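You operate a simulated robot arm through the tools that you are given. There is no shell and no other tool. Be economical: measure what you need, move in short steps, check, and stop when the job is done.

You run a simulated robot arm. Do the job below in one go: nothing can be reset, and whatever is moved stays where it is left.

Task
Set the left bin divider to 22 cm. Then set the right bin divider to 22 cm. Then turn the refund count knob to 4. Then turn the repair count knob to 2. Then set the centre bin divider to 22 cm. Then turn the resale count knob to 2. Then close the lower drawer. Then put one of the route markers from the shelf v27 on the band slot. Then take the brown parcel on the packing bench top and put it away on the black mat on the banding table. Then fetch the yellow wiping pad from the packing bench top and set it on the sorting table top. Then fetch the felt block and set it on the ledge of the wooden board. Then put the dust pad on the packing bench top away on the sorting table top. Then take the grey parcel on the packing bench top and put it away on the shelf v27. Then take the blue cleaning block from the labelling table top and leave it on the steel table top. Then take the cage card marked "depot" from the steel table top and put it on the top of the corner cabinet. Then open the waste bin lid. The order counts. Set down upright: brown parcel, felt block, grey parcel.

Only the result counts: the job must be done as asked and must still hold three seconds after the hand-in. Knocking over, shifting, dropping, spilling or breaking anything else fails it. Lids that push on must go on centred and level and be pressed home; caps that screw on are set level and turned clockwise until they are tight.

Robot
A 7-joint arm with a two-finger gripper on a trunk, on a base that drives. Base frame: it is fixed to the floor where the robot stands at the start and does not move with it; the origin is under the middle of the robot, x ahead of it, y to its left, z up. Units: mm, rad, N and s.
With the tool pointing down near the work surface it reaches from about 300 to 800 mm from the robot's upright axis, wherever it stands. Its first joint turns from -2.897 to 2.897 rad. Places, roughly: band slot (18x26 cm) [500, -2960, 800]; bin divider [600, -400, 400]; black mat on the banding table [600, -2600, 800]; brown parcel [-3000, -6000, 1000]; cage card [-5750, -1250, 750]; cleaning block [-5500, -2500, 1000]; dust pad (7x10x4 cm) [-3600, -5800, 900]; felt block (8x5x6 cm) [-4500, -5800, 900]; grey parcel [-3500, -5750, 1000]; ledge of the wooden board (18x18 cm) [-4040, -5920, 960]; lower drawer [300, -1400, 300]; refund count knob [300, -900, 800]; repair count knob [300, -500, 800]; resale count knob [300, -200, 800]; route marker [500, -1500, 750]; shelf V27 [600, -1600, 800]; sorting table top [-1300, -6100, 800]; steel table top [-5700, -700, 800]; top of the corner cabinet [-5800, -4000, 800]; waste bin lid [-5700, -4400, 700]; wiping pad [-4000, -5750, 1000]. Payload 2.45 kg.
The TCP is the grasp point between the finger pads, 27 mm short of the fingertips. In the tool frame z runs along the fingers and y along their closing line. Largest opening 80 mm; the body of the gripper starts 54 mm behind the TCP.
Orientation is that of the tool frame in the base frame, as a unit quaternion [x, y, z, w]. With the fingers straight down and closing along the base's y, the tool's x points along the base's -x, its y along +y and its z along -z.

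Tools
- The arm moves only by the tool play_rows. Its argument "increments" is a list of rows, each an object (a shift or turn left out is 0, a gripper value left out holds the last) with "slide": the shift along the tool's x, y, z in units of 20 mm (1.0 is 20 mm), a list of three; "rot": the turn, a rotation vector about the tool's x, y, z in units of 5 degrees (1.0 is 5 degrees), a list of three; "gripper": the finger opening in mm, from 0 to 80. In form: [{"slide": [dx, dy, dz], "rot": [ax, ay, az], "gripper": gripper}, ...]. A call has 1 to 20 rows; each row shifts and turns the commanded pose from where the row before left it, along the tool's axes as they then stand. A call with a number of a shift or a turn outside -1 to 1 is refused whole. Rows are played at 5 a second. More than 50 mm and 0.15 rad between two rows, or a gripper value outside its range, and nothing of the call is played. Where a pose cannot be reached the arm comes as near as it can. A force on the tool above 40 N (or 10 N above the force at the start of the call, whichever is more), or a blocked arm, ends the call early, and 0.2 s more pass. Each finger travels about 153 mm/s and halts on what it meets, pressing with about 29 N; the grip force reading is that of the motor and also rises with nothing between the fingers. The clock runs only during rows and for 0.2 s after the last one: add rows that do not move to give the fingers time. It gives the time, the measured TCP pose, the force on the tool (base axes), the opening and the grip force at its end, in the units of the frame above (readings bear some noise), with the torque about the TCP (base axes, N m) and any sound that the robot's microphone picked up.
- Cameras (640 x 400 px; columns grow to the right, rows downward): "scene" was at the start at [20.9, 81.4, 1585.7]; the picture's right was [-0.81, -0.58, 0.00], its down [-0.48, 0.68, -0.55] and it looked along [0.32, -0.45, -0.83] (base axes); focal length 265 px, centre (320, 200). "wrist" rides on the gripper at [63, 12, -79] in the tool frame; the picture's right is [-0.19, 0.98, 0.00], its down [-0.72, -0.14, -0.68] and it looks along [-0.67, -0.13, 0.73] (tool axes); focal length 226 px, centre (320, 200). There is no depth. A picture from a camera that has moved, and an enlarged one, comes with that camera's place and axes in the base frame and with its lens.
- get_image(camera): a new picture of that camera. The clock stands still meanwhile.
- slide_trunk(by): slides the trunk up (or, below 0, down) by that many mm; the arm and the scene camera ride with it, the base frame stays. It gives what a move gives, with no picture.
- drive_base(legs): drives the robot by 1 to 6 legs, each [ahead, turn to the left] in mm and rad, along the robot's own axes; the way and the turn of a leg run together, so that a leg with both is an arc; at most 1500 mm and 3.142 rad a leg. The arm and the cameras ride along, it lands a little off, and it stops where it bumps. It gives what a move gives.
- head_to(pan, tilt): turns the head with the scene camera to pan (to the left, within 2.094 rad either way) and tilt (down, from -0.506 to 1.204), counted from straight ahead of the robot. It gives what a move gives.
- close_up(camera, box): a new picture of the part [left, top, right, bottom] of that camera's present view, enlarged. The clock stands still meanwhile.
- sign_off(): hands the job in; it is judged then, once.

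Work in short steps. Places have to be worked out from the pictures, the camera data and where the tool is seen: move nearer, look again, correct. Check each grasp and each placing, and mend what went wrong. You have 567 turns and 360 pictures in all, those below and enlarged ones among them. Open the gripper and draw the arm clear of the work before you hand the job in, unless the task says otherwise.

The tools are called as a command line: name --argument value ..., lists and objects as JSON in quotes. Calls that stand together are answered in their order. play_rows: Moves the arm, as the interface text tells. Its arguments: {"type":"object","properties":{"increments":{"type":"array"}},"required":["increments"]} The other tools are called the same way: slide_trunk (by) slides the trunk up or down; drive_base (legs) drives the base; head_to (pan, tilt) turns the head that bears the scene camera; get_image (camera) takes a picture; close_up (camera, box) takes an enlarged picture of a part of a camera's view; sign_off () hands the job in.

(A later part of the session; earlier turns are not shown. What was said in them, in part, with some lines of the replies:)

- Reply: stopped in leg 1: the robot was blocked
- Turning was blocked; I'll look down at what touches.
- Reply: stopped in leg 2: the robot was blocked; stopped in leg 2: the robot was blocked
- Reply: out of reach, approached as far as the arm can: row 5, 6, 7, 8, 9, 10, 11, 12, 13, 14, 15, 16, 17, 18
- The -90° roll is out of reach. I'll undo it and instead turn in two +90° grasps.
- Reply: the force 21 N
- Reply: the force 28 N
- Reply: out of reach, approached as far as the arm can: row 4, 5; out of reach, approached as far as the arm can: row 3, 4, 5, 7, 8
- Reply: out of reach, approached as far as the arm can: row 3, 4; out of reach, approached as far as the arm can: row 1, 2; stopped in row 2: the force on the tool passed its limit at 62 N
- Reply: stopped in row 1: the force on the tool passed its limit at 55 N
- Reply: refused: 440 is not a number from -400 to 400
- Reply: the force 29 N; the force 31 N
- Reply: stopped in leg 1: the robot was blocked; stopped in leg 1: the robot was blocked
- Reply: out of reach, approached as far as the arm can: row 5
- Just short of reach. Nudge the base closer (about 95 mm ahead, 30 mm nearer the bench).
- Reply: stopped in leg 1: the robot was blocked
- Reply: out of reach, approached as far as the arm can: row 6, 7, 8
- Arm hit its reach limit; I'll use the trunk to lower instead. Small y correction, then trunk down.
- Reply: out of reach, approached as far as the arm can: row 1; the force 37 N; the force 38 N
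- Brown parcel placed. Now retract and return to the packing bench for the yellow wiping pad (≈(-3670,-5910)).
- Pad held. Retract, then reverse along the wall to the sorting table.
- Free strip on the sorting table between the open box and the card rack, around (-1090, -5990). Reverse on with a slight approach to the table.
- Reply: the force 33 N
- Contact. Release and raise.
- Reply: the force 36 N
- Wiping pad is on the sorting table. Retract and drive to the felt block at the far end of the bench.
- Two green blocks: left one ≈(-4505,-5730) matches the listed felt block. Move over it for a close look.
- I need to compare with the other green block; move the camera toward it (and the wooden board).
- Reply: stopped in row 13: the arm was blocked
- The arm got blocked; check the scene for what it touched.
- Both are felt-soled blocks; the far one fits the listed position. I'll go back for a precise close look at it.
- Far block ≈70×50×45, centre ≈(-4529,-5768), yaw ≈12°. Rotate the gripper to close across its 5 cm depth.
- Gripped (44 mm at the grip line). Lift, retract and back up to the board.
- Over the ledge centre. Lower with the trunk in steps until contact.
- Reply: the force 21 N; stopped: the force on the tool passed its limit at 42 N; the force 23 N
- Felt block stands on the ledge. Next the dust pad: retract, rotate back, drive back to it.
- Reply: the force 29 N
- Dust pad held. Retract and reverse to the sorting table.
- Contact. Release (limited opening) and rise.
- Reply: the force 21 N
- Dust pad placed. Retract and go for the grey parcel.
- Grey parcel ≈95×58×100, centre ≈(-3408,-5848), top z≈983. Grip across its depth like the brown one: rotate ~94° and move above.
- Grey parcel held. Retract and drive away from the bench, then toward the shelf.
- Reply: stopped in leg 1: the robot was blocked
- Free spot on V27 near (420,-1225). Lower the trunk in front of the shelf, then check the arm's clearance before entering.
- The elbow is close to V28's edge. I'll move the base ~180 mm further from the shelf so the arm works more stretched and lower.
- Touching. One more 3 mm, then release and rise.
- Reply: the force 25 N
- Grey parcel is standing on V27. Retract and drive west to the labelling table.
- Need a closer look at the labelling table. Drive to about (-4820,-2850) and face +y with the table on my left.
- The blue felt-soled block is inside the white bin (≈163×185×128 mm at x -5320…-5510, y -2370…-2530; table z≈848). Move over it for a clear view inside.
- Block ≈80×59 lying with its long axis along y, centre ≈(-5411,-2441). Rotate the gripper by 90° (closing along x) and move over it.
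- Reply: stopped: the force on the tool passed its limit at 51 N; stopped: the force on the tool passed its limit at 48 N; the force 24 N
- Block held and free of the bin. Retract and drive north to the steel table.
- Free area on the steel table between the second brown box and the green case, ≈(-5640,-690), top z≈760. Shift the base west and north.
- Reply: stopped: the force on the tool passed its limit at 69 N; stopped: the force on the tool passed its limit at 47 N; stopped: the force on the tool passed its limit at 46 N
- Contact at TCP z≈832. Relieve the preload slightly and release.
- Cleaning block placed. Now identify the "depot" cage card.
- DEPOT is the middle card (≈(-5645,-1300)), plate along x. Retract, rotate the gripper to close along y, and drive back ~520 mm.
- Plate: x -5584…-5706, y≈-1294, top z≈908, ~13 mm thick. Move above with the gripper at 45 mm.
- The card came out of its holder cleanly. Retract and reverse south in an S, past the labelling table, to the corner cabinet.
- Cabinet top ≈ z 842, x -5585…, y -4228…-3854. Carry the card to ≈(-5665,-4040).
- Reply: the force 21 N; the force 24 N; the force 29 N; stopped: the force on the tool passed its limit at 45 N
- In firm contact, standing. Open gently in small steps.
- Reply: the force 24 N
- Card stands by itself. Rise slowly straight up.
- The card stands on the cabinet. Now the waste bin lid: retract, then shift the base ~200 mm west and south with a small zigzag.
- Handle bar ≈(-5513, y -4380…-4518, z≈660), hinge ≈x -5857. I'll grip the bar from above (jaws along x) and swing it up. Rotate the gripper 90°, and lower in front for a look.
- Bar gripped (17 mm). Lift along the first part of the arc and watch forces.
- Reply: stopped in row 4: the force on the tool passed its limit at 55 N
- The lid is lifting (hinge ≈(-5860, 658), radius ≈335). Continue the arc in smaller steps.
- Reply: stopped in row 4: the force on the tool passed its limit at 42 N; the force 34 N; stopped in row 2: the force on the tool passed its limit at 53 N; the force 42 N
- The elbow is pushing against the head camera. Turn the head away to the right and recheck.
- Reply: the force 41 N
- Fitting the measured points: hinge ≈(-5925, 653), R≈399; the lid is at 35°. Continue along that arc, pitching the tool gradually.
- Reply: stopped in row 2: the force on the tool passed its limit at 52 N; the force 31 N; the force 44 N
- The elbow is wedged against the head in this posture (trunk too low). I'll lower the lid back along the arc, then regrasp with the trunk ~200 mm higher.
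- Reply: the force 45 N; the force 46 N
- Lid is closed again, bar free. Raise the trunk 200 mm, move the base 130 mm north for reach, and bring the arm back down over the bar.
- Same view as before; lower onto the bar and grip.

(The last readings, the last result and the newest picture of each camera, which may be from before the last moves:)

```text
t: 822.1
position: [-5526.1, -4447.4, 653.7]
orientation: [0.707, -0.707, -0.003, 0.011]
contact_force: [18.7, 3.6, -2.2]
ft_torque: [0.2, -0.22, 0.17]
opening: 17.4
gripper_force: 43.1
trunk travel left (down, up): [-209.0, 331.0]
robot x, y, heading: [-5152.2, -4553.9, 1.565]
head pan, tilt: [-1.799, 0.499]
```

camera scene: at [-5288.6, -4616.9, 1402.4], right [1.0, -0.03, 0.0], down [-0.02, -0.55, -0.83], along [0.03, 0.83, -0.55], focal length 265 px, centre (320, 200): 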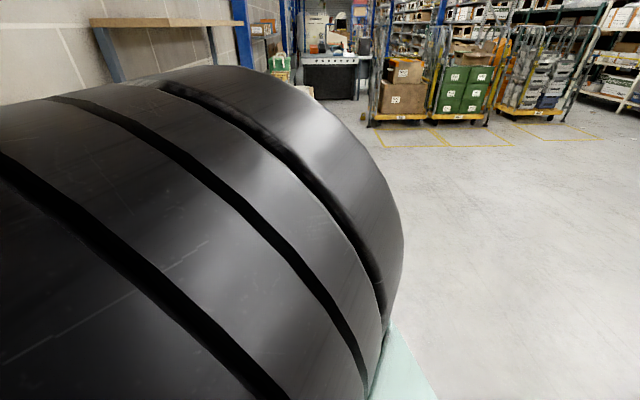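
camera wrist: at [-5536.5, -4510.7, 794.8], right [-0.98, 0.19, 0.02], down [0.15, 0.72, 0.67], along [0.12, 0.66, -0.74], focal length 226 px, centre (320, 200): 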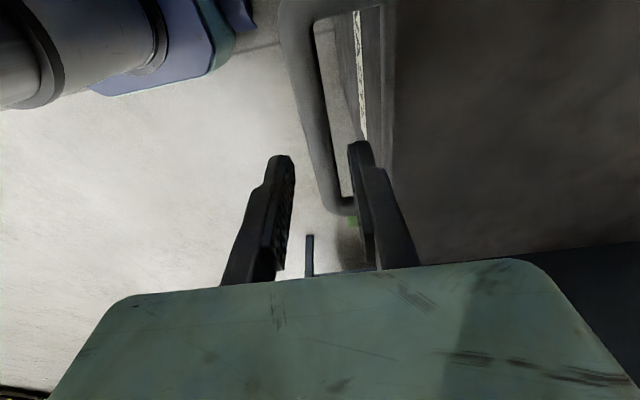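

play_rows --increments '[{"slide": [0, -0.08, -0.87]}, {"slide": [0, 0.055, -0.87]}, {"slide": [0, 0.095, -0.865]}, {"slide": [0, 0.135, -0.86]}]'

play_rows --increments '[{"slide": [0, 0.17, -0.855]}, {"slide": [0, 0.21, -0.845]}, {"slide": [0, 0.245, -0.835]}, {"slide": [0, 0.28, -0.825]}]'

```text
t: 823.1
position: [-5531.4, -4447.6, 723.2]
orientation: [0.708, -0.706, -0.006, 0.012]
contact_force: [-7.4, -6.6, -3.3]
ft_torque: [0.42, 0.01, 0.14]
opening: 17.4
gripper_force: 43.6
trunk travel left (down, up): [-209.0, 331.0]
robot x, y, heading: [-5153.2, -4552.6, 1.57]
head pan, tilt: [-1.799, 0.499]
```

```text
t: 824.1
position: [-5549.5, -4446.6, 791.6]
orientation: [0.707, -0.707, -0.005, 0.01]
contact_force: [-20.3, -12.6, -9.5]
ft_torque: [0.56, 0.06, 0.12]
opening: 17.7
gripper_force: 43.6
trunk travel left (down, up): [-209.0, 331.0]
robot x, y, heading: [-5152.1, -4554.9, 1.566]
head pan, tilt: [-1.799, 0.499]
```

play_rows --increments '[{"slide": [0, 0.46, -0.77]}, {"slide": [0, 0.35, -0.795]}, {"slide": [0, 0.385, -0.78]}, {"slide": [0, 0.42, -0.765]}]'

play_rows --increments '[{"slide": [0, 0.46, -0.745]}, {"slide": [0, 0.49, -0.725]}, {"slide": [0, 0.515, -0.705]}, {"slide": [0, 0.545, -0.68]}]'

```text
t: 824.7
position: [-5556.1, -4445.4, 810.3]
orientation: [-0.704, 0.711, -0.003, -0.011]
contact_force: [-7.0, -10.7, -4.8]
ft_torque: [-1.06, 0.15, 0.51]
opening: 17.6
gripper_force: 43.7
trunk travel left (down, up): [-209.0, 331.0]
robot x, y, heading: [-5154.8, -4556.8, 1.565]
head pan, tilt: [-1.799, 0.499]
stopped in row 2: the force on the tool passed its limit at 42 N (the readings are from after the stop); the commanded pose is now the measured one
```

```text
t: 825.0
position: [-5558.1, -4441.8, 813.4]
orientation: [-0.698, 0.716, -0.01, -0.01]
contact_force: [-10.5, -16.3, -5.5]
ft_torque: [-1.08, 0.2, 0.75]
opening: 18.0
gripper_force: 43.1
trunk travel left (down, up): [-209.0, 331.0]
robot x, y, heading: [-5151.7, -4556.1, 1.566]
head pan, tilt: [-1.799, 0.499]
stopped in row 1: the force on the tool passed its limit at 80 N (the readings are from after the stop); the commanded pose is now the measured one
```

get_image --camera "scene"

get_image --camera "wrist"

```text
134 pictures are left
camera scene: at [-5207.7, -4597.6, 1609.7], right [-0.23, -0.97, 0.0], down [-0.47, 0.11, -0.88], along [0.85, -0.2, -0.48], focal length 265 px, centre (320, 200)
```

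scene: 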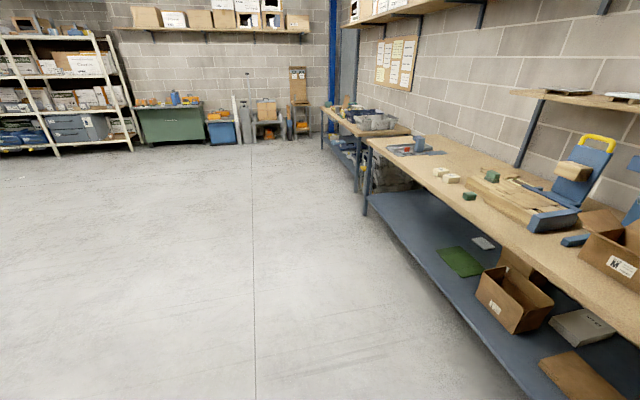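

```text
133 pictures are left
camera wrist: at [-5570.9, -4501.7, 895.2], right [-0.98, 0.22, -0.01], down [0.16, 0.73, 0.66], along [0.15, 0.64, -0.75], focal length 226 px, centre (320, 200)
```

wrist: 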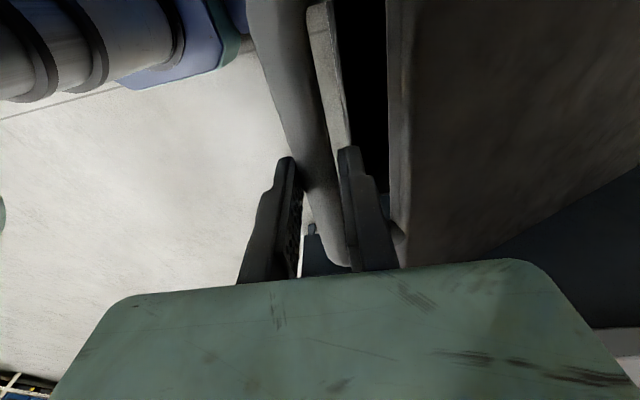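

head_to --pan 0.5 --tilt 0.5

get_image --camera "scene"

```text
t: 827.2
position: [-5556.9, -4441.4, 813.8]
orientation: [-0.697, 0.717, -0.01, -0.009]
contact_force: [-17.2, -28.8, -8.9]
ft_torque: [-0.21, 0.13, 0.7]
opening: 17.5
gripper_force: 43.1
trunk travel left (down, up): [-209.0, 331.0]
robot x, y, heading: [-5155.1, -4556.4, 1.566]
head pan, tilt: [0.499, 0.499]
```

```text
132 pictures are left
camera scene: at [-5340.4, -4497.9, 1609.5], right [0.88, 0.47, 0.0], down [0.23, -0.42, -0.88], along [-0.42, 0.77, -0.48], focal length 265 px, centre (320, 200)
```

scene: 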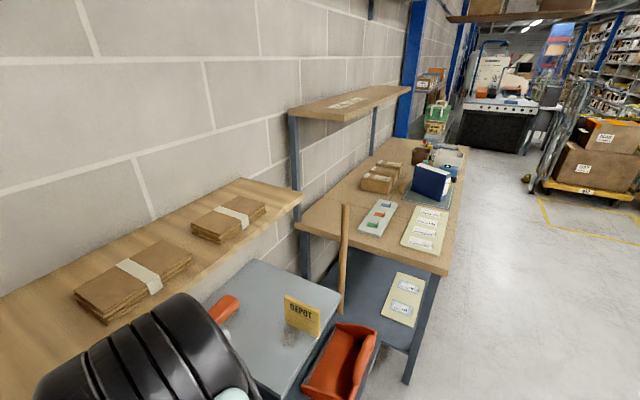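

The elbow is against the wall shelf's edge. Lower the lid again, release, and redo it from farther east so the elbow stays clear.

play_rows --increments '[{"slide": [0, -0.3, 0.8]}, {"slide": [0, -0.3, 0.81]}, {"slide": [0, -0.28, 0.825]}, {"slide": [0, -0.22, 0.835]}]'

play_rows --increments '[{"slide": [0, -0.17, 0.845]}, {"slide": [0, -0.135, 0.855]}, {"slide": [0, -0.1, 0.86]}, {"slide": [0, -0.06, 0.865]}]'

```text
t: 828.2
position: [-5535.0, -4440.7, 748.3]
orientation: [-0.697, 0.717, -0.006, -0.008]
contact_force: [-26.5, -2.0, -8.4]
ft_torque: [-0.05, 0.31, 0.61]
opening: 17.7
gripper_force: 43.6
trunk travel left (down, up): [-209.0, 331.0]
robot x, y, heading: [-5156.4, -4559.8, 1.566]
head pan, tilt: [0.499, 0.499]
```

```text
t: 829.2
position: [-5526.0, -4440.5, 679.5]
orientation: [-0.697, 0.717, -0.007, -0.008]
contact_force: [-22.7, 15.9, -2.9]
ft_torque: [0.0, 0.25, 0.64]
opening: 18.0
gripper_force: 43.4
trunk travel left (down, up): [-209.0, 331.0]
robot x, y, heading: [-5155.4, -4553.8, 1.566]
head pan, tilt: [0.499, 0.499]
```

play_rows --increments '[{"slide": [0, 0.1, 0.6]}, {"slide": [0, 0, 0.55]}, {"gripper": 30}, {}, {"slide": [0, 0, -1]}, {"slide": [0, 0, -1]}, {"slide": [0, 0, -1]}, {"slide": [0, -0.5, -1]}, {"slide": [0, -1, -1]}, {"slide": [0, -1, 0]}, {"slide": [0, -1, 0]}]'

drive_base --legs '[[0, 0.25], [-420, 0], [0, -0.5], [420, 0], [0, 0.25]]'

head_to --pan 0.9 --tilt 0.8

get_image --camera "scene"

```text
t: 829.8
position: [-5525.2, -4440.5, 663.0]
orientation: [-0.697, 0.717, -0.008, -0.006]
contact_force: [2.5, 2.1, 10.2]
ft_torque: [-0.01, 0.04, 0.8]
opening: 17.7
gripper_force: 43.7
trunk travel left (down, up): [-209.0, 331.0]
robot x, y, heading: [-5157.3, -4553.3, 1.571]
head pan, tilt: [0.499, 0.499]
stopped in row 2: the force on the tool passed its limit at 49 N (the readings are from after the stop); the commanded pose is now the measured one
```

```text
t: 830.5
position: [-5526.4, -4442.9, 662.6]
orientation: [-0.704, 0.711, -0.004, -0.001]
contact_force: [3.2, -1.0, 6.0]
ft_torque: [0.02, 0.07, 0.41]
opening: 17.5
gripper_force: 43.3
trunk travel left (down, up): [-209.0, 331.0]
robot x, y, heading: [-5156.0, -4557.1, 1.588]
head pan, tilt: [0.499, 0.499]
stopped in leg 1: the force on the tool passed its limit at 50 N (the readings are from after the stop); the commanded pose is now the measured one
```

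```text
t: 831.4
position: [-5526.2, -4442.9, 663.3]
orientation: [-0.704, 0.71, -0.004, -0.002]
contact_force: [4.0, 1.5, 7.0]
ft_torque: [-0.12, -0.03, 0.51]
opening: 17.4
gripper_force: 43.0
trunk travel left (down, up): [-209.0, 331.0]
robot x, y, heading: [-5156.3, -4555.2, 1.594]
head pan, tilt: [0.901, 0.799]
```

```text
131 pictures are left
camera scene: at [-5358.1, -4530.0, 1583.9], right [0.61, 0.8, 0.0], down [0.57, -0.43, -0.7], along [-0.56, 0.42, -0.72], focal length 265 px, centre (320, 200)
```

scene: 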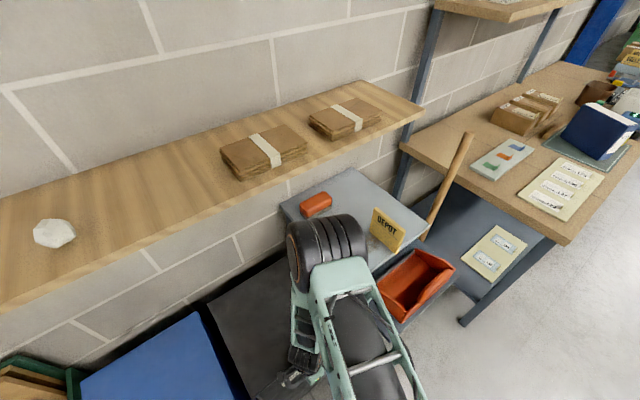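

play_rows --increments '[{"gripper": 30}, {}, {}]'

get_image --camera "wrist"

```text
t: 832.2
position: [-5526.0, -4442.0, 661.8]
orientation: [-0.704, 0.71, -0.004, -0.002]
contact_force: [-0.1, -0.4, -0.3]
ft_torque: [-0.03, 0.01, 0.02]
opening: 29.9
gripper_force: 0.0
trunk travel left (down, up): [-209.0, 331.0]
robot x, y, heading: [-5153.9, -4554.0, 1.59]
head pan, tilt: [0.901, 0.799]
```

```text
130 pictures are left
camera wrist: at [-5538.8, -4505.1, 742.4], right [-0.98, 0.2, -0.01], down [0.15, 0.72, 0.68], along [0.14, 0.66, -0.74], focal length 226 px, centre (320, 200)
```

wrist: 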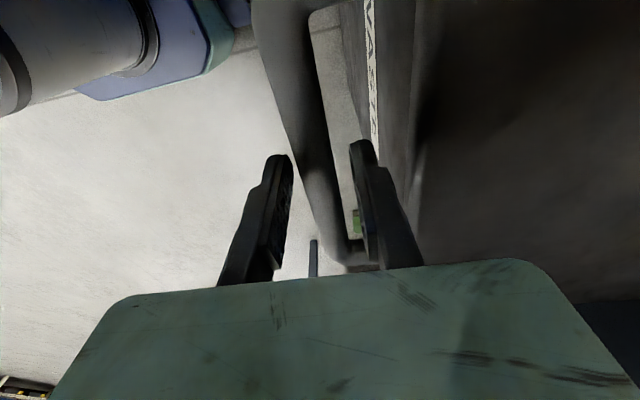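

Rise just clear of the bar with the arm, then retract east before anything else.

play_rows --increments '[{"slide": [0, 0, -1]}, {"slide": [0, 0, -1]}, {"slide": [0, 0, -0.6]}, {"slide": [0, -1, 0]}, {"slide": [0, -1, 0]}, {"slide": [0, -1, 0]}, {"slide": [0, -1, 0]}, {"slide": [0, -1, 0]}]'

get_image --camera "scene"

```text
t: 834.0
position: [-5426.0, -4445.2, 715.3]
orientation: [-0.704, 0.71, -0.004, -0.001]
contact_force: [0.4, -0.7, 0.5]
ft_torque: [-0.03, -0.02, -0.05]
opening: 30.1
gripper_force: 0.0
trunk travel left (down, up): [-209.0, 331.0]
robot x, y, heading: [-5151.0, -4556.2, 1.592]
head pan, tilt: [0.901, 0.799]
```

```text
129 pictures are left
camera scene: at [-5358.6, -4530.1, 1583.8], right [0.61, 0.8, 0.0], down [0.57, -0.43, -0.7], along [-0.55, 0.42, -0.72], focal length 265 px, centre (320, 200)
```

scene: 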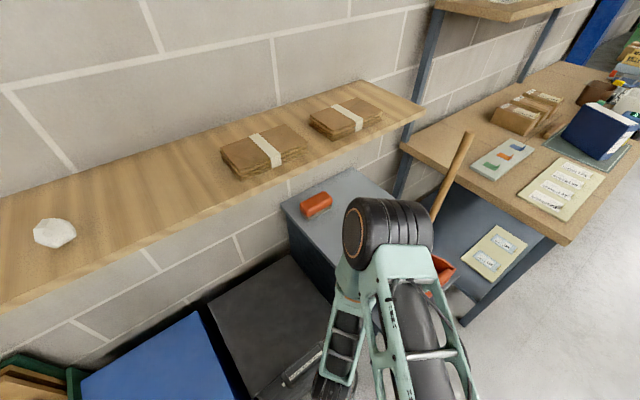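

drive_base --legs '[[-250, 0]]'

get_image --camera "scene"

```text
t: 835.8
position: [-5421.5, -4689.4, 715.5]
orientation: [-0.705, 0.709, -0.004, -0.002]
contact_force: [-0.3, 0.6, 0.6]
ft_torque: [0.0, 0.04, 0.0]
opening: 30.0
gripper_force: 0.1
trunk travel left (down, up): [-209.0, 331.0]
robot x, y, heading: [-5148.7, -4799.6, 1.591]
head pan, tilt: [0.901, 0.799]
```

```text
128 pictures are left
camera scene: at [-5353.6, -4775.1, 1583.8], right [0.6, 0.8, 0.0], down [0.57, -0.43, -0.7], along [-0.56, 0.42, -0.72], focal length 265 px, centre (320, 200)
```

scene: 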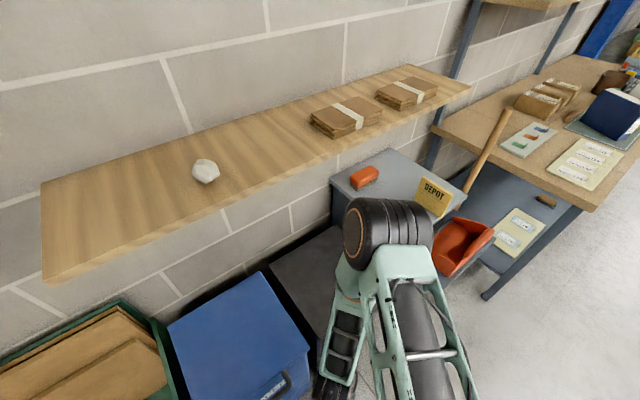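

drive_base --legs '[[0, -0.33], [300, 0], [0, 0.66], [-300, 0], [0, -0.36]]'

```text
t: 843.6
position: [-5219.4, -4685.0, 715.0]
orientation: [-0.685, 0.728, -0.004, -0.002]
contact_force: [0.2, -0.5, -1.3]
ft_torque: [-0.04, 0.01, -0.02]
opening: 30.1
gripper_force: 0.1
trunk travel left (down, up): [-209.0, 331.0]
robot x, y, heading: [-4950.4, -4813.6, 1.541]
head pan, tilt: [0.901, 0.799]
```

drive_base --legs '[[130, 0.025]]'

play_rows --increments '[{"rot": [0, 0, -0.4], "slide": [0, 0, -1]}, {"slide": [0, 0.98, 0]}, {"slide": [0, 0.98, 0]}, {"slide": [0, 0.98, 0]}, {"slide": [0, 0.98, 0]}, {"slide": [0, 0.98, 0]}, {"slide": [0, 0.98, 0]}, {"slide": [0, 0.98, 0]}, {"slide": [0, 0.98, 0]}, {"slide": [0, 0.98, 0]}, {"slide": [0, 0.98, 0]}, {"slide": [0, 0.98, 0]}, {"slide": [0, 0.98, 0]}]'

get_image --camera "wrist"

get_image --camera "scene"

```text
t: 844.9
position: [-5218.8, -4558.8, 715.5]
orientation: [-0.693, 0.721, -0.003, -0.001]
contact_force: [-1.1, 0.0, 0.3]
ft_torque: [0.01, 0.02, -0.05]
opening: 30.0
gripper_force: 0.0
trunk travel left (down, up): [-209.0, 331.0]
robot x, y, heading: [-4949.0, -4679.0, 1.563]
head pan, tilt: [0.901, 0.799]
```

```text
t: 847.5
position: [-5426.2, -4486.7, 744.7]
orientation: [-0.648, 0.761, 0.001, -0.011]
contact_force: [0.7, 0.4, -1.0]
ft_torque: [0.02, 0.0, -0.04]
opening: 30.1
gripper_force: 0.0
trunk travel left (down, up): [-209.0, 331.0]
robot x, y, heading: [-4949.9, -4679.1, 1.556]
head pan, tilt: [0.901, 0.799]
stopped in row 13: the arm was blocked; the commanded pose is now the measured one
```

```text
127 pictures are left
camera wrist: at [-5446.6, -4546.1, 825.5], right [-0.94, 0.35, 0.01], down [0.27, 0.69, 0.67], along [0.22, 0.63, -0.74], focal length 226 px, centre (320, 200)
```

wrist: 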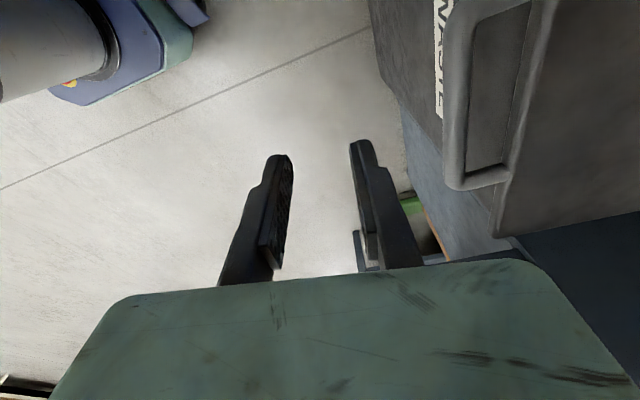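

```text
126 pictures are left
camera scene: at [-5152.8, -4646.7, 1583.8], right [0.63, 0.78, 0.0], down [0.56, -0.45, -0.7], along [-0.54, 0.44, -0.72], focal length 265 px, centre (320, 200)
```

scene: 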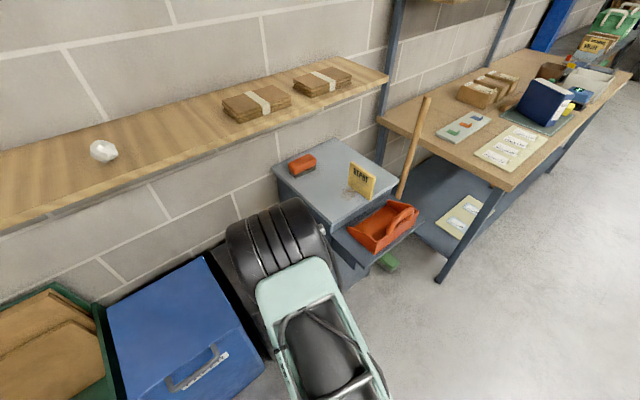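

play_rows --increments '[{"slide": [0, -1, 0], "rot": [0, 0, -0.6]}, {"slide": [0, 0, -1], "rot": [0, 0, -0.6]}, {"slide": [0, 0, -1], "rot": [0, 0, -0.6]}, {"slide": [0, 0, -1]}, {"slide": [0, 0, -1]}, {"slide": [0, 0, -1]}]'

slide_trunk --by -100

get_image --camera "scene"

```text
t: 849.0
position: [-5405.4, -4491.7, 844.5]
orientation: [0.708, -0.706, -0.002, 0.011]
contact_force: [-0.1, 0.0, 0.4]
ft_torque: [0.0, -0.01, 0.02]
opening: 29.9
gripper_force: 0.0
trunk travel left (down, up): [-209.0, 331.0]
robot x, y, heading: [-4953.6, -4678.8, 1.558]
head pan, tilt: [0.901, 0.799]
```

```text
t: 850.3
position: [-5407.3, -4493.4, 743.7]
orientation: [0.707, -0.707, -0.004, 0.011]
contact_force: [-0.5, 0.7, -0.4]
ft_torque: [0.0, -0.05, 0.01]
opening: 30.1
gripper_force: 0.0
trunk travel left (down, up): [-109.0, 431.0]
robot x, y, heading: [-4948.6, -4681.3, 1.556]
head pan, tilt: [0.901, 0.799]
```

```text
125 pictures are left
camera scene: at [-5153.2, -4646.9, 1483.9], right [0.63, 0.78, 0.0], down [0.56, -0.45, -0.7], along [-0.54, 0.44, -0.72], focal length 265 px, centre (320, 200)
```

scene: 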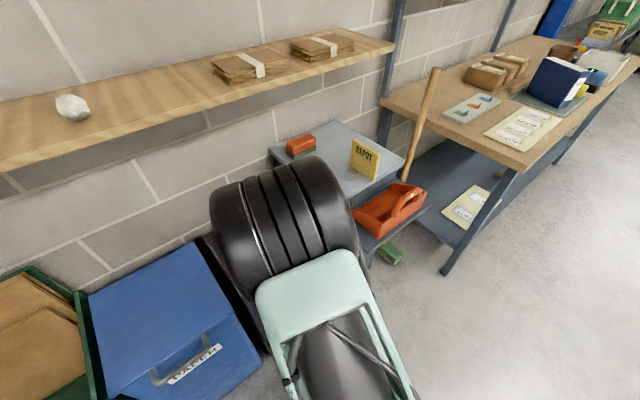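

play_rows --increments '[{"slide": [-0.4, 0.99, 0]}, {"slide": [-0.4, 0.99, 0]}, {"slide": [-0.4, 0.99, 0]}, {"slide": [-0.4, 0.99, 0]}, {"slide": [-0.4, 0.99, 0]}, {"slide": [-0.4, 0.99, 0]}]'

get_image --camera "wrist"

```text
t: 851.7
position: [-5525.9, -4442.8, 743.5]
orientation: [0.709, -0.705, -0.002, 0.009]
contact_force: [-0.1, 0.7, -0.5]
ft_torque: [0.0, 0.01, 0.01]
opening: 29.8
gripper_force: 0.1
trunk travel left (down, up): [-109.0, 431.0]
robot x, y, heading: [-4950.9, -4681.4, 1.563]
head pan, tilt: [0.901, 0.799]
```

```text
124 pictures are left
camera wrist: at [-5536.1, -4505.9, 825.2], right [-0.98, 0.19, 0.01], down [0.15, 0.73, 0.67], along [0.12, 0.66, -0.74], focal length 226 px, centre (320, 200)
```

wrist: 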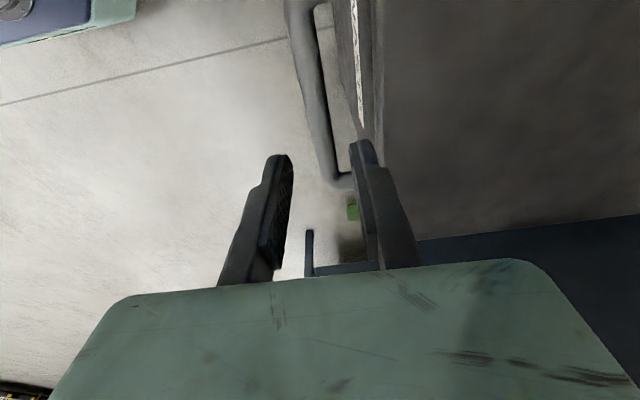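

Over the bar, arm well extended now. Lower with the trunk and grip.

slide_trunk --by -50

slide_trunk --by -38

play_rows --increments '[{"gripper": 0}, {}, {}]'

get_image --camera "wrist"

```text
t: 852.6
position: [-5527.1, -4442.5, 696.7]
orientation: [0.708, -0.706, -0.003, 0.011]
contact_force: [-1.0, -0.8, -0.1]
ft_torque: [0.0, -0.01, 0.03]
opening: 30.1
gripper_force: 0.1
trunk travel left (down, up): [-59.0, 481.0]
robot x, y, heading: [-4949.8, -4679.1, 1.559]
head pan, tilt: [0.901, 0.799]
```

```text
t: 853.4
position: [-5525.7, -4442.4, 658.0]
orientation: [0.708, -0.706, -0.004, 0.01]
contact_force: [-0.9, -0.3, 0.3]
ft_torque: [-0.01, 0.03, -0.01]
opening: 29.7
gripper_force: 0.2
trunk travel left (down, up): [-21.0, 519.0]
robot x, y, heading: [-4949.8, -4679.0, 1.561]
head pan, tilt: [0.901, 0.799]
```

```text
t: 854.2
position: [-5525.8, -4442.1, 657.8]
orientation: [0.708, -0.707, -0.002, 0.011]
contact_force: [5.6, -1.2, -1.7]
ft_torque: [-0.02, -0.08, 0.13]
opening: 17.7
gripper_force: 42.9
trunk travel left (down, up): [-21.0, 519.0]
robot x, y, heading: [-4949.0, -4677.4, 1.563]
head pan, tilt: [0.901, 0.799]
```

```text
123 pictures are left
camera wrist: at [-5535.8, -4505.0, 738.7], right [-0.98, 0.19, 0.01], down [0.15, 0.73, 0.67], along [0.12, 0.66, -0.74], focal length 226 px, centre (320, 200)
```

wrist: 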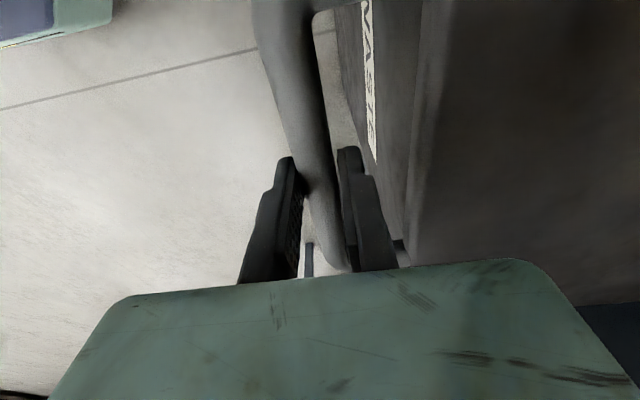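

play_rows --increments '[{"slide": [0, 0.01, -0.87]}, {"slide": [0, 0.055, -0.87]}, {"slide": [0, 0.095, -0.865]}, {"slide": [0, 0.135, -0.86]}]'

play_rows --increments '[{"slide": [0, 0.17, -0.855]}, {"slide": [0, 0.21, -0.845]}, {"slide": [0, 0.245, -0.835]}, {"slide": [0, 0.28, -0.825]}]'

```text
t: 855.2
position: [-5532.2, -4443.1, 727.5]
orientation: [0.708, -0.706, -0.003, 0.011]
contact_force: [-7.6, -2.7, -3.7]
ft_torque: [0.16, 0.18, 0.09]
opening: 17.9
gripper_force: 42.7
trunk travel left (down, up): [-21.0, 519.0]
robot x, y, heading: [-4948.1, -4677.3, 1.558]
head pan, tilt: [0.901, 0.799]
```

```text
t: 856.2
position: [-5549.6, -4441.8, 794.3]
orientation: [0.708, -0.706, -0.002, 0.011]
contact_force: [-4.7, -15.1, -4.4]
ft_torque: [-0.35, -0.05, 0.09]
opening: 17.7
gripper_force: 43.3
trunk travel left (down, up): [-21.0, 519.0]
robot x, y, heading: [-4949.2, -4681.0, 1.559]
head pan, tilt: [0.901, 0.799]
```

play_rows --increments '[{"slide": [0, 0.315, -0.81]}, {"slide": [0, 0.35, -0.795]}, {"slide": [0, 0.385, -0.78]}]'

get_image --camera "scene"

```text
t: 857.0
position: [-5570.7, -4441.2, 842.8]
orientation: [0.708, -0.706, -0.002, 0.01]
contact_force: [-19.0, -8.6, -13.0]
ft_torque: [-0.04, 0.15, 0.03]
opening: 17.6
gripper_force: 42.9
trunk travel left (down, up): [-21.0, 519.0]
robot x, y, heading: [-4947.3, -4680.6, 1.56]
head pan, tilt: [0.901, 0.799]
```

```text
122 pictures are left
camera scene: at [-5156.0, -4647.3, 1395.3], right [0.63, 0.78, 0.0], down [0.56, -0.45, -0.7], along [-0.54, 0.44, -0.72], focal length 265 px, centre (320, 200)
```

scene: 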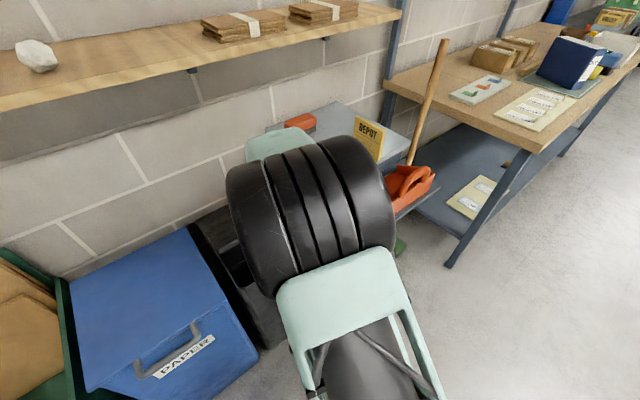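

head_to --pan -1.3 --tilt 0.6

play_rows --increments '[{"slide": [0, 0.46, -0.5]}, {"slide": [0, 0.45, -0.745]}, {"slide": [0, 0.485, -0.725]}, {"slide": [0, 0.515, -0.705]}]'

```text
t: 859.1
position: [-5570.5, -4441.4, 842.7]
orientation: [-0.707, 0.707, 0.0, -0.01]
contact_force: [-21.5, -10.2, -13.5]
ft_torque: [-0.96, 0.17, 0.08]
opening: 17.4
gripper_force: 43.4
trunk travel left (down, up): [-21.0, 519.0]
robot x, y, heading: [-4947.7, -4679.9, 1.562]
head pan, tilt: [-1.3, 0.6]
```

```text
t: 860.1
position: [-5604.9, -4441.9, 898.3]
orientation: [0.708, -0.706, -0.003, 0.009]
contact_force: [2.3, 1.2, -0.7]
ft_torque: [0.31, -0.2, 0.06]
opening: 17.4
gripper_force: 43.2
trunk travel left (down, up): [-21.0, 519.0]
robot x, y, heading: [-4950.2, -4679.6, 1.557]
head pan, tilt: [-1.3, 0.6]
```

play_rows --increments '[{"slide": [0, 0.55, -0.685], "rot": [-0.6, 0, 0]}, {"slide": [0, 0.614, -0.629], "rot": [-0.6, 0, 0]}, {"slide": [0, 0.673, -0.563], "rot": [-0.6, 0, 0]}, {"slide": [0, 0.718, -0.504], "rot": [-0.6, 0, 0]}]'

```text
t: 861.1
position: [-5652.1, -4441.4, 949.5]
orientation: [-0.702, 0.703, 0.076, -0.084]
contact_force: [1.0, 5.8, -2.2]
ft_torque: [0.69, -0.31, -0.1]
opening: 17.6
gripper_force: 43.0
trunk travel left (down, up): [-21.0, 519.0]
robot x, y, heading: [-4951.5, -4682.1, 1.556]
head pan, tilt: [-1.3, 0.6]
```

play_rows --increments '[{"slide": [0, 0.775, -0.4225], "rot": [-0.8, 0, 0]}, {"slide": [0, 0.813, -0.333], "rot": [-0.8, 0, 0]}, {"slide": [0, 0.842, -0.24], "rot": [-0.8, 0, 0]}, {"slide": [0, 0.872, -0.141], "rot": [-0.8, 0, 0]}]'

get_image --camera "wrist"

```text
t: 862.1
position: [-5706.5, -4442.7, 992.5]
orientation: [-0.684, 0.685, 0.173, -0.183]
contact_force: [3.3, -4.0, 1.7]
ft_torque: [0.81, -0.26, -0.47]
opening: 17.4
gripper_force: 42.4
trunk travel left (down, up): [-21.0, 519.0]
robot x, y, heading: [-4949.0, -4680.7, 1.553]
head pan, tilt: [-1.3, 0.6]
```

```text
121 pictures are left
camera wrist: at [-5678.5, -4504.0, 1070.0], right [-0.86, 0.2, 0.48], down [0.45, 0.73, 0.52], along [-0.24, 0.66, -0.71], focal length 226 px, centre (320, 200)
```

wrist: 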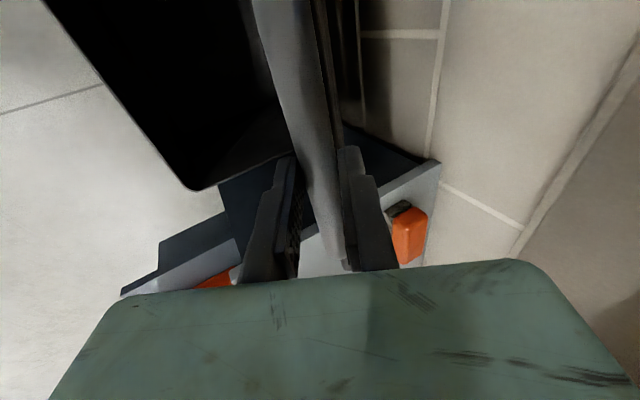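

play_rows --increments '[{"slide": [0, 0.877, -0.035], "rot": [-1, 0, 0]}, {"slide": [0, 0.876, 0.078], "rot": [-1, 0, 0]}, {"slide": [0, 0.856, 0.198], "rot": [-1, 0, 0]}, {"slide": [0, 0.826, 0.304], "rot": [-1, 0, 0]}]'

```text
t: 863.1
position: [-5771.6, -4441.4, 1024.6]
orientation: [-0.643, 0.644, 0.289, -0.298]
contact_force: [-1.1, -13.3, -7.1]
ft_torque: [0.34, -0.27, -0.52]
opening: 17.5
gripper_force: 43.1
trunk travel left (down, up): [-21.0, 519.0]
robot x, y, heading: [-4951.1, -4680.5, 1.557]
head pan, tilt: [-1.3, 0.6]
```

play_rows --increments '[{"slide": [0, 0.776, 0.36], "rot": [-1, 0, 0]}, {"slide": [0, 0.714, 0.507], "rot": [-1, 0, 0]}, {"slide": [0, 0.65, 0.595], "rot": [-1, 0, 0]}]'

get_image --camera "wrist"

```text
t: 863.9
position: [-5818.6, -4440.1, 1040.4]
orientation: [-0.599, 0.601, 0.369, -0.378]
contact_force: [-2.6, -7.1, -15.3]
ft_torque: [-0.14, -0.22, 0.12]
opening: 17.0
gripper_force: 42.5
trunk travel left (down, up): [-21.0, 519.0]
robot x, y, heading: [-4948.7, -4680.9, 1.561]
head pan, tilt: [-1.3, 0.6]
```

```text
120 pictures are left
camera wrist: at [-5752.7, -4502.9, 1086.7], right [-0.43, 0.2, 0.88], down [0.67, 0.72, 0.17], along [-0.6, 0.66, -0.45], focal length 226 px, centre (320, 200)
```

wrist: 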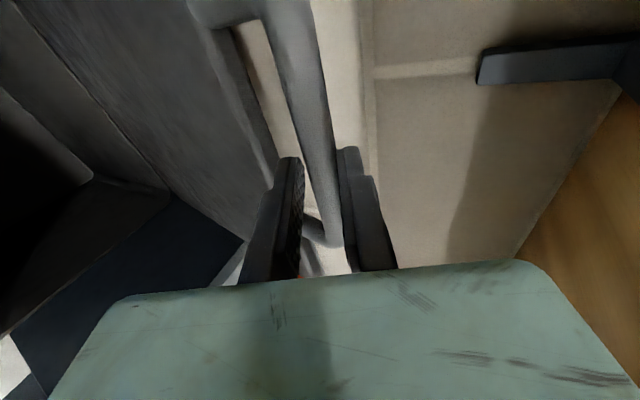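

play_rows --increments '[{"slide": [0, 0.56, 0.68], "rot": [-1, 0, 0]}, {"slide": [0, 0.47, 0.74], "rot": [-1, 0, 0]}, {"slide": [0, 0.365, 0.8], "rot": [-1, 0, 0]}]'

```text
t: 864.7
position: [-5870.5, -4437.2, 1056.7]
orientation: [-0.542, 0.547, 0.448, -0.454]
contact_force: [1.6, 2.4, 8.2]
ft_torque: [-0.01, 0.05, -0.04]
opening: 0.0
gripper_force: 30.3
trunk travel left (down, up): [-21.0, 519.0]
robot x, y, heading: [-4947.4, -4679.6, 1.558]
head pan, tilt: [-1.3, 0.6]
```

The bar slipped out of the grip; check the lid.

get_image --camera "wrist"

```text
119 pictures are left
camera wrist: at [-5794.5, -4500.0, 1085.1], right [-0.18, 0.2, 0.96], down [0.7, 0.72, -0.02], along [-0.69, 0.67, -0.27], focal length 226 px, centre (320, 200)
```

wrist: 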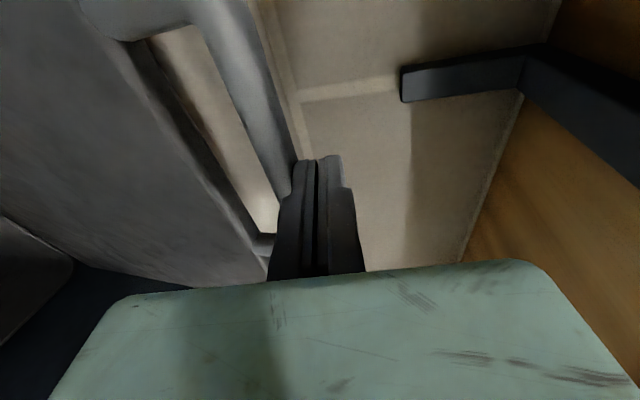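

play_rows --increments '[{}, {}, {}, {}, {}]'

get_image --camera "wrist"

```text
t: 865.9
position: [-5869.6, -4436.8, 1056.5]
orientation: [-0.543, 0.546, 0.448, -0.455]
contact_force: [2.4, 7.2, 21.3]
ft_torque: [0.14, 0.21, -0.09]
opening: 0.1
gripper_force: 29.8
trunk travel left (down, up): [-21.0, 519.0]
robot x, y, heading: [-4953.6, -4680.2, 1.553]
head pan, tilt: [-1.3, 0.6]
```

```text
118 pictures are left
camera wrist: at [-5793.0, -4500.1, 1085.0], right [-0.18, 0.2, 0.96], down [0.7, 0.72, -0.02], along [-0.7, 0.67, -0.27], focal length 226 px, centre (320, 200)
```

wrist: 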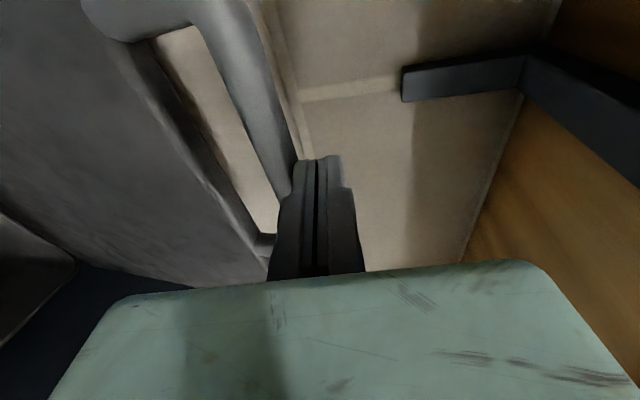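

play_rows --increments '[{"slide": [0, 0.5, 0]}, {"slide": [0, 0.5, 0]}, {}, {}]'

get_image --camera "wrist"

```text
t: 866.9
position: [-5874.6, -4438.5, 1072.0]
orientation: [-0.544, 0.547, 0.446, -0.454]
contact_force: [-0.7, -0.1, 0.1]
ft_torque: [0.03, 0.03, 0.01]
opening: 0.0
gripper_force: 29.8
trunk travel left (down, up): [-21.0, 519.0]
robot x, y, heading: [-4947.2, -4676.7, 1.564]
head pan, tilt: [-1.3, 0.6]
```

```text
117 pictures are left
camera wrist: at [-5798.1, -4501.1, 1100.9], right [-0.19, 0.2, 0.96], down [0.69, 0.72, -0.02], along [-0.7, 0.66, -0.28], focal length 226 px, centre (320, 200)
```

wrist: 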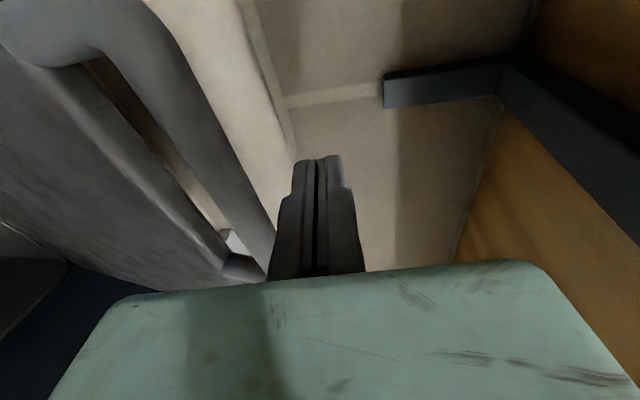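

play_rows --increments '[{}, {}, {}, {}, {}]'

get_image --camera "wrist"

```text
t: 868.1
position: [-5874.2, -4437.8, 1073.8]
orientation: [-0.544, 0.546, 0.446, -0.455]
contact_force: [-0.1, -0.1, 0.6]
ft_torque: [0.02, 0.01, -0.03]
opening: 0.0
gripper_force: 30.0
trunk travel left (down, up): [-21.0, 519.0]
robot x, y, heading: [-4946.1, -4679.4, 1.56]
head pan, tilt: [-1.3, 0.6]
```

```text
116 pictures are left
camera wrist: at [-5798.1, -4500.8, 1101.4], right [-0.19, 0.2, 0.96], down [0.69, 0.72, -0.02], along [-0.7, 0.66, -0.28], focal length 226 px, centre (320, 200)
```

wrist: 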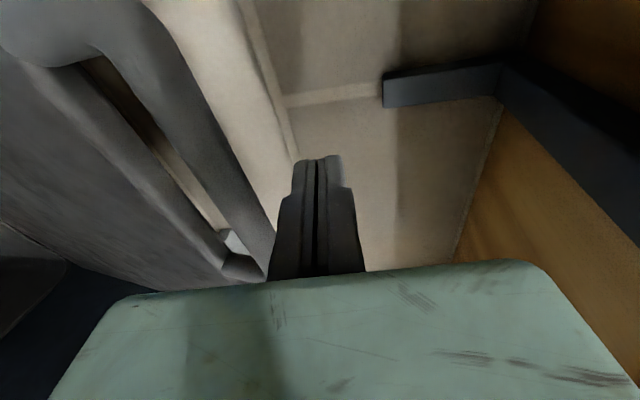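

The lid seems to hold by itself. Retract slowly along the tool axis and watch.

play_rows --increments '[{"slide": [0, 0.3, -1]}, {"slide": [0, 0.3, -1]}, {"slide": [0, 0.2, -1]}, {"slide": [0, 0, -1]}]'

get_image --camera "wrist"

```text
t: 869.1
position: [-5797.9, -4438.9, 1101.6]
orientation: [-0.544, 0.547, 0.446, -0.454]
contact_force: [-0.2, 0.3, 0.0]
ft_torque: [0.04, 0.03, 0.0]
opening: 0.0
gripper_force: 29.4
trunk travel left (down, up): [-21.0, 519.0]
robot x, y, heading: [-4948.0, -4678.7, 1.559]
head pan, tilt: [-1.3, 0.6]
```

```text
115 pictures are left
camera wrist: at [-5721.0, -4501.0, 1130.4], right [-0.19, 0.2, 0.96], down [0.69, 0.72, -0.02], along [-0.7, 0.66, -0.28], focal length 226 px, centre (320, 200)
```

wrist: 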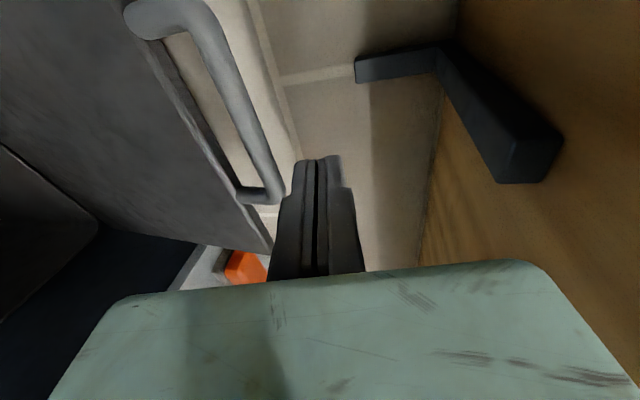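

The lid stays open (~74°) untouched. I'll push it further from its underside: back off, lower to z≈950, then push gently west.

play_rows --increments '[{"slide": [0, 0, -1]}, {"slide": [0, 0, -1]}, {"slide": [0, 0, -1]}, {"slide": [0, 0, -1]}, {"slide": [0, -1, -0.2]}, {"slide": [0, -1, 0]}, {"slide": [0, -1, 0]}, {"slide": [0, -1, 0]}, {"slide": [0, -1, 0]}, {"slide": [0, -1, 0]}, {"slide": [0, -1, 0]}, {"slide": [0, -1, 0]}]'

get_image --camera "wrist"

```text
t: 871.7
position: [-5685.1, -4442.1, 962.3]
orientation: [-0.543, 0.547, 0.447, -0.454]
contact_force: [0.8, 0.7, 0.5]
ft_torque: [-0.01, -0.02, 0.01]
opening: 0.0
gripper_force: 30.1
trunk travel left (down, up): [-21.0, 519.0]
robot x, y, heading: [-4947.2, -4682.6, 1.557]
head pan, tilt: [-1.3, 0.6]
```

```text
114 pictures are left
camera wrist: at [-5608.9, -4504.1, 991.5], right [-0.19, 0.2, 0.96], down [0.69, 0.72, -0.02], along [-0.7, 0.66, -0.28], focal length 226 px, centre (320, 200)
```

wrist: 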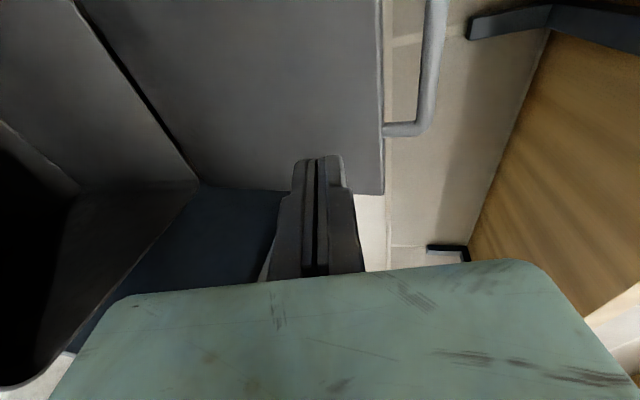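

play_rows --increments '[{"slide": [0, 0.1, 1]}, {"slide": [0, 0.1, 1]}, {"slide": [0, 0.1, 1]}, {"slide": [0, 0.1, 1]}, {"slide": [0, 0.1, 1]}, {"slide": [0, 0.1, 1]}]'

get_image --camera "wrist"

```text
t: 873.1
position: [-5806.7, -4439.5, 953.1]
orientation: [-0.543, 0.546, 0.447, -0.454]
contact_force: [-1.3, 1.0, 0.1]
ft_torque: [0.01, -0.03, 0.04]
opening: 0.0
gripper_force: 30.4
trunk travel left (down, up): [-21.0, 519.0]
robot x, y, heading: [-4948.0, -4677.1, 1.561]
head pan, tilt: [-1.3, 0.6]
```

```text
113 pictures are left
camera wrist: at [-5729.9, -4503.0, 981.8], right [-0.19, 0.2, 0.96], down [0.69, 0.72, -0.02], along [-0.7, 0.66, -0.28], focal length 226 px, centre (320, 200)
```

wrist: 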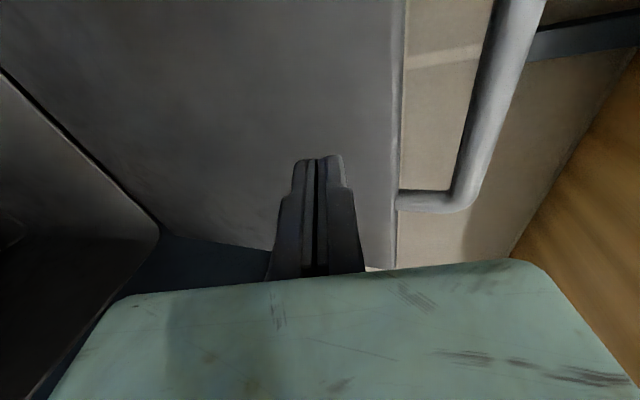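

play_rows --increments '[{"slide": [0, 0.1, 0.8]}, {"slide": [0, 0.1, 0.8]}, {"slide": [0, 0.1, 0.8]}, {"slide": [0, 0.1, 0.8]}]'

get_image --camera "wrist"

```text
t: 874.1
position: [-5863.4, -4440.1, 949.6]
orientation: [-0.544, 0.548, 0.445, -0.454]
contact_force: [29.7, -3.9, 1.1]
ft_torque: [0.0, 0.23, 0.03]
opening: 0.0
gripper_force: 29.9
trunk travel left (down, up): [-21.0, 519.0]
robot x, y, heading: [-4950.8, -4683.1, 1.559]
head pan, tilt: [-1.3, 0.6]
stopped in row 4: the force on the tool passed its limit at 51 N (the readings are from after the stop); the commanded pose is now the measured one
```

```text
112 pictures are left
camera wrist: at [-5786.4, -4502.8, 978.2], right [-0.19, 0.2, 0.96], down [0.69, 0.72, -0.02], along [-0.7, 0.66, -0.28], focal length 226 px, centre (320, 200)
```

wrist: 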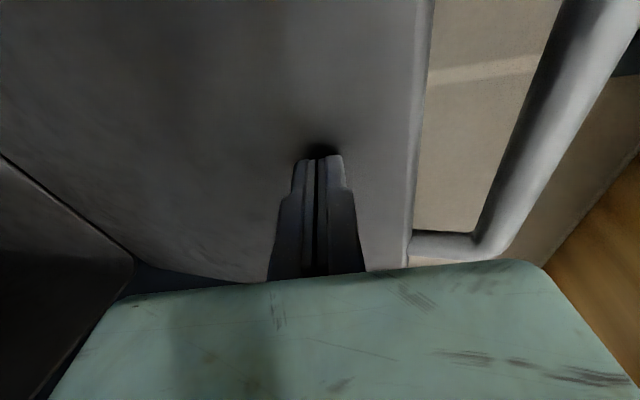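

play_rows --increments '[{"slide": [0, 0, 0.3]}, {"slide": [0, 0, 0.3]}, {"slide": [0, 0, 0.3]}]'

```text
t: 874.4
position: [-5864.0, -4439.6, 948.5]
orientation: [-0.544, 0.548, 0.444, -0.454]
contact_force: [38.0, -5.0, 3.9]
ft_torque: [0.05, 0.36, 0.0]
opening: 0.1
gripper_force: 30.0
trunk travel left (down, up): [-21.0, 519.0]
robot x, y, heading: [-4947.4, -4679.8, 1.56]
head pan, tilt: [-1.3, 0.6]
stopped in row 1: the force on the tool passed its limit at 48 N (the readings are from after the stop); the commanded pose is now the measured one
```

Firm end stop: the lid is fully open. Retract and verify it stays.

play_rows --increments '[{"slide": [0, 0, -1]}, {"slide": [0, 0, -1]}, {"slide": [0, 0, -1]}, {"slide": [0, 0, -1]}, {"slide": [0, 0, -1]}, {"slide": [0, 0, -1]}, {"slide": [0, 0, -1]}, {"slide": [0, 0, -1]}, {"slide": [0, 0, -1]}, {"slide": [0, 0, -1]}, {"slide": [0, 0, -1]}, {"slide": [0, 0, -1]}, {"slide": [0, 0, -1], "gripper": 60}]'

get_image --camera "wrist"

```text
t: 877.2
position: [-5610.9, -4436.8, 995.3]
orientation: [-0.546, 0.547, 0.443, -0.454]
contact_force: [0.0, 0.0, -0.8]
ft_torque: [0.0, 0.02, 0.04]
opening: 59.9
gripper_force: 0.0
trunk travel left (down, up): [-21.0, 519.0]
robot x, y, heading: [-4947.0, -4681.4, 1.559]
head pan, tilt: [-1.3, 0.6]
```

```text
111 pictures are left
camera wrist: at [-5534.2, -4499.5, 1025.0], right [-0.19, 0.2, 0.96], down [0.69, 0.72, -0.01], along [-0.7, 0.66, -0.28], focal length 226 px, centre (320, 200)
```

wrist: 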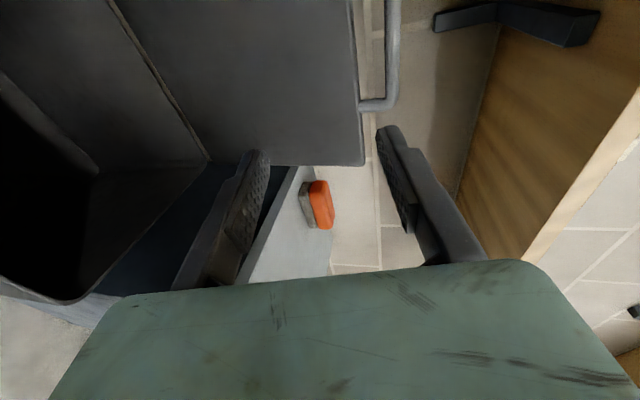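

play_rows --increments '[{"slide": [0, 0, -1]}, {"slide": [0, 0, -1]}, {"slide": [0, 0, -1]}, {"slide": [0, 0, -1]}, {"slide": [0, 0, -1]}, {"slide": [0, 0, -1]}]'

head_to --pan 0.8 --tilt 0.6

get_image --camera "scene"

```text
t: 878.6
position: [-5492.7, -4436.6, 1022.1]
orientation: [-0.546, 0.547, 0.443, -0.454]
contact_force: [-0.2, -0.3, -0.2]
ft_torque: [-0.06, 0.0, 0.0]
opening: 59.9
gripper_force: 0.0
trunk travel left (down, up): [-21.0, 519.0]
robot x, y, heading: [-4951.4, -4678.8, 1.556]
head pan, tilt: [-1.3, 0.6]
```

```text
t: 880.6
position: [-5492.1, -4436.4, 1021.5]
orientation: [-0.546, 0.548, 0.443, -0.453]
contact_force: [-0.1, 0.7, 0.4]
ft_torque: [-0.01, 0.03, 0.02]
opening: 60.1
gripper_force: 0.1
trunk travel left (down, up): [-21.0, 519.0]
robot x, y, heading: [-4945.7, -4678.9, 1.556]
head pan, tilt: [0.799, 0.6]
```

```text
110 pictures are left
camera scene: at [-5153.2, -4635.1, 1412.6], right [0.71, 0.71, 0.0], down [0.4, -0.4, -0.82], along [-0.58, 0.58, -0.57], focal length 265 px, centre (320, 200)
```

scene: 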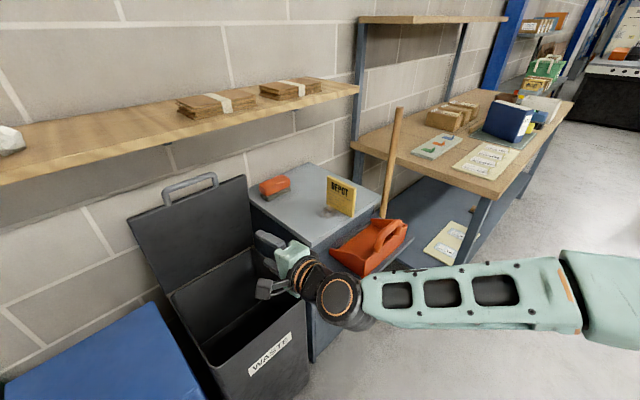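

The lid stands fully open, the card and everything nearby are undisturbed. Draw the arm a bit more clear.

play_rows --increments '[{"slide": [0, 0, -1]}, {"slide": [0, 0, -1]}, {"slide": [0, 0, -1]}, {"slide": [0, 0, -1]}, {"slide": [0, 0, -1], "gripper": 80}]'

get_image --camera "scene"

```text
t: 881.8
position: [-5395.4, -4437.4, 1039.1]
orientation: [-0.546, 0.548, 0.443, -0.454]
contact_force: [0.3, -0.2, 0.8]
ft_torque: [0.0, -0.01, 0.01]
opening: 80.2
gripper_force: 0.0
trunk travel left (down, up): [-21.0, 519.0]
robot x, y, heading: [-4948.8, -4680.4, 1.557]
head pan, tilt: [0.799, 0.6]
```

```text
109 pictures are left
camera scene: at [-5153.4, -4635.1, 1412.6], right [0.71, 0.71, 0.0], down [0.4, -0.4, -0.82], along [-0.58, 0.58, -0.57], focal length 265 px, centre (320, 200)
```

scene: 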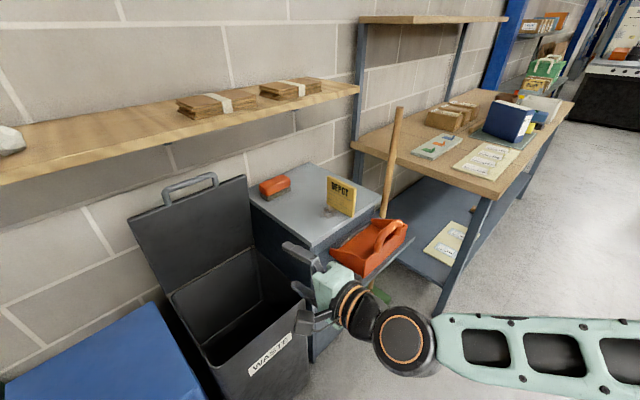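

All sixteen steps are done in order; the gripper is open and the arm is clear, so I hand the job in.

sign_off

```text
The job is handed in.
```

I did all sixteen steps in the order given and handed the job in. The result has not been reported back to me.

- **Waste bin lid:** I opened and lowered it twice before it worked, because the arm's elbow first pressed against the robot's head and then against the wall shelf. It now stands fully open at its stop, and nothing nearby looked moved.
- **"Depot" card:** It came out of its holder, which stays on the steel table. The card is standing on edge on the cabinet top.
- **Felt block:** There were two green felt-soled blocks on the packing bench. I took the one nearest the listed position, and its size fits the listed 8x5x6 cm only roughly.
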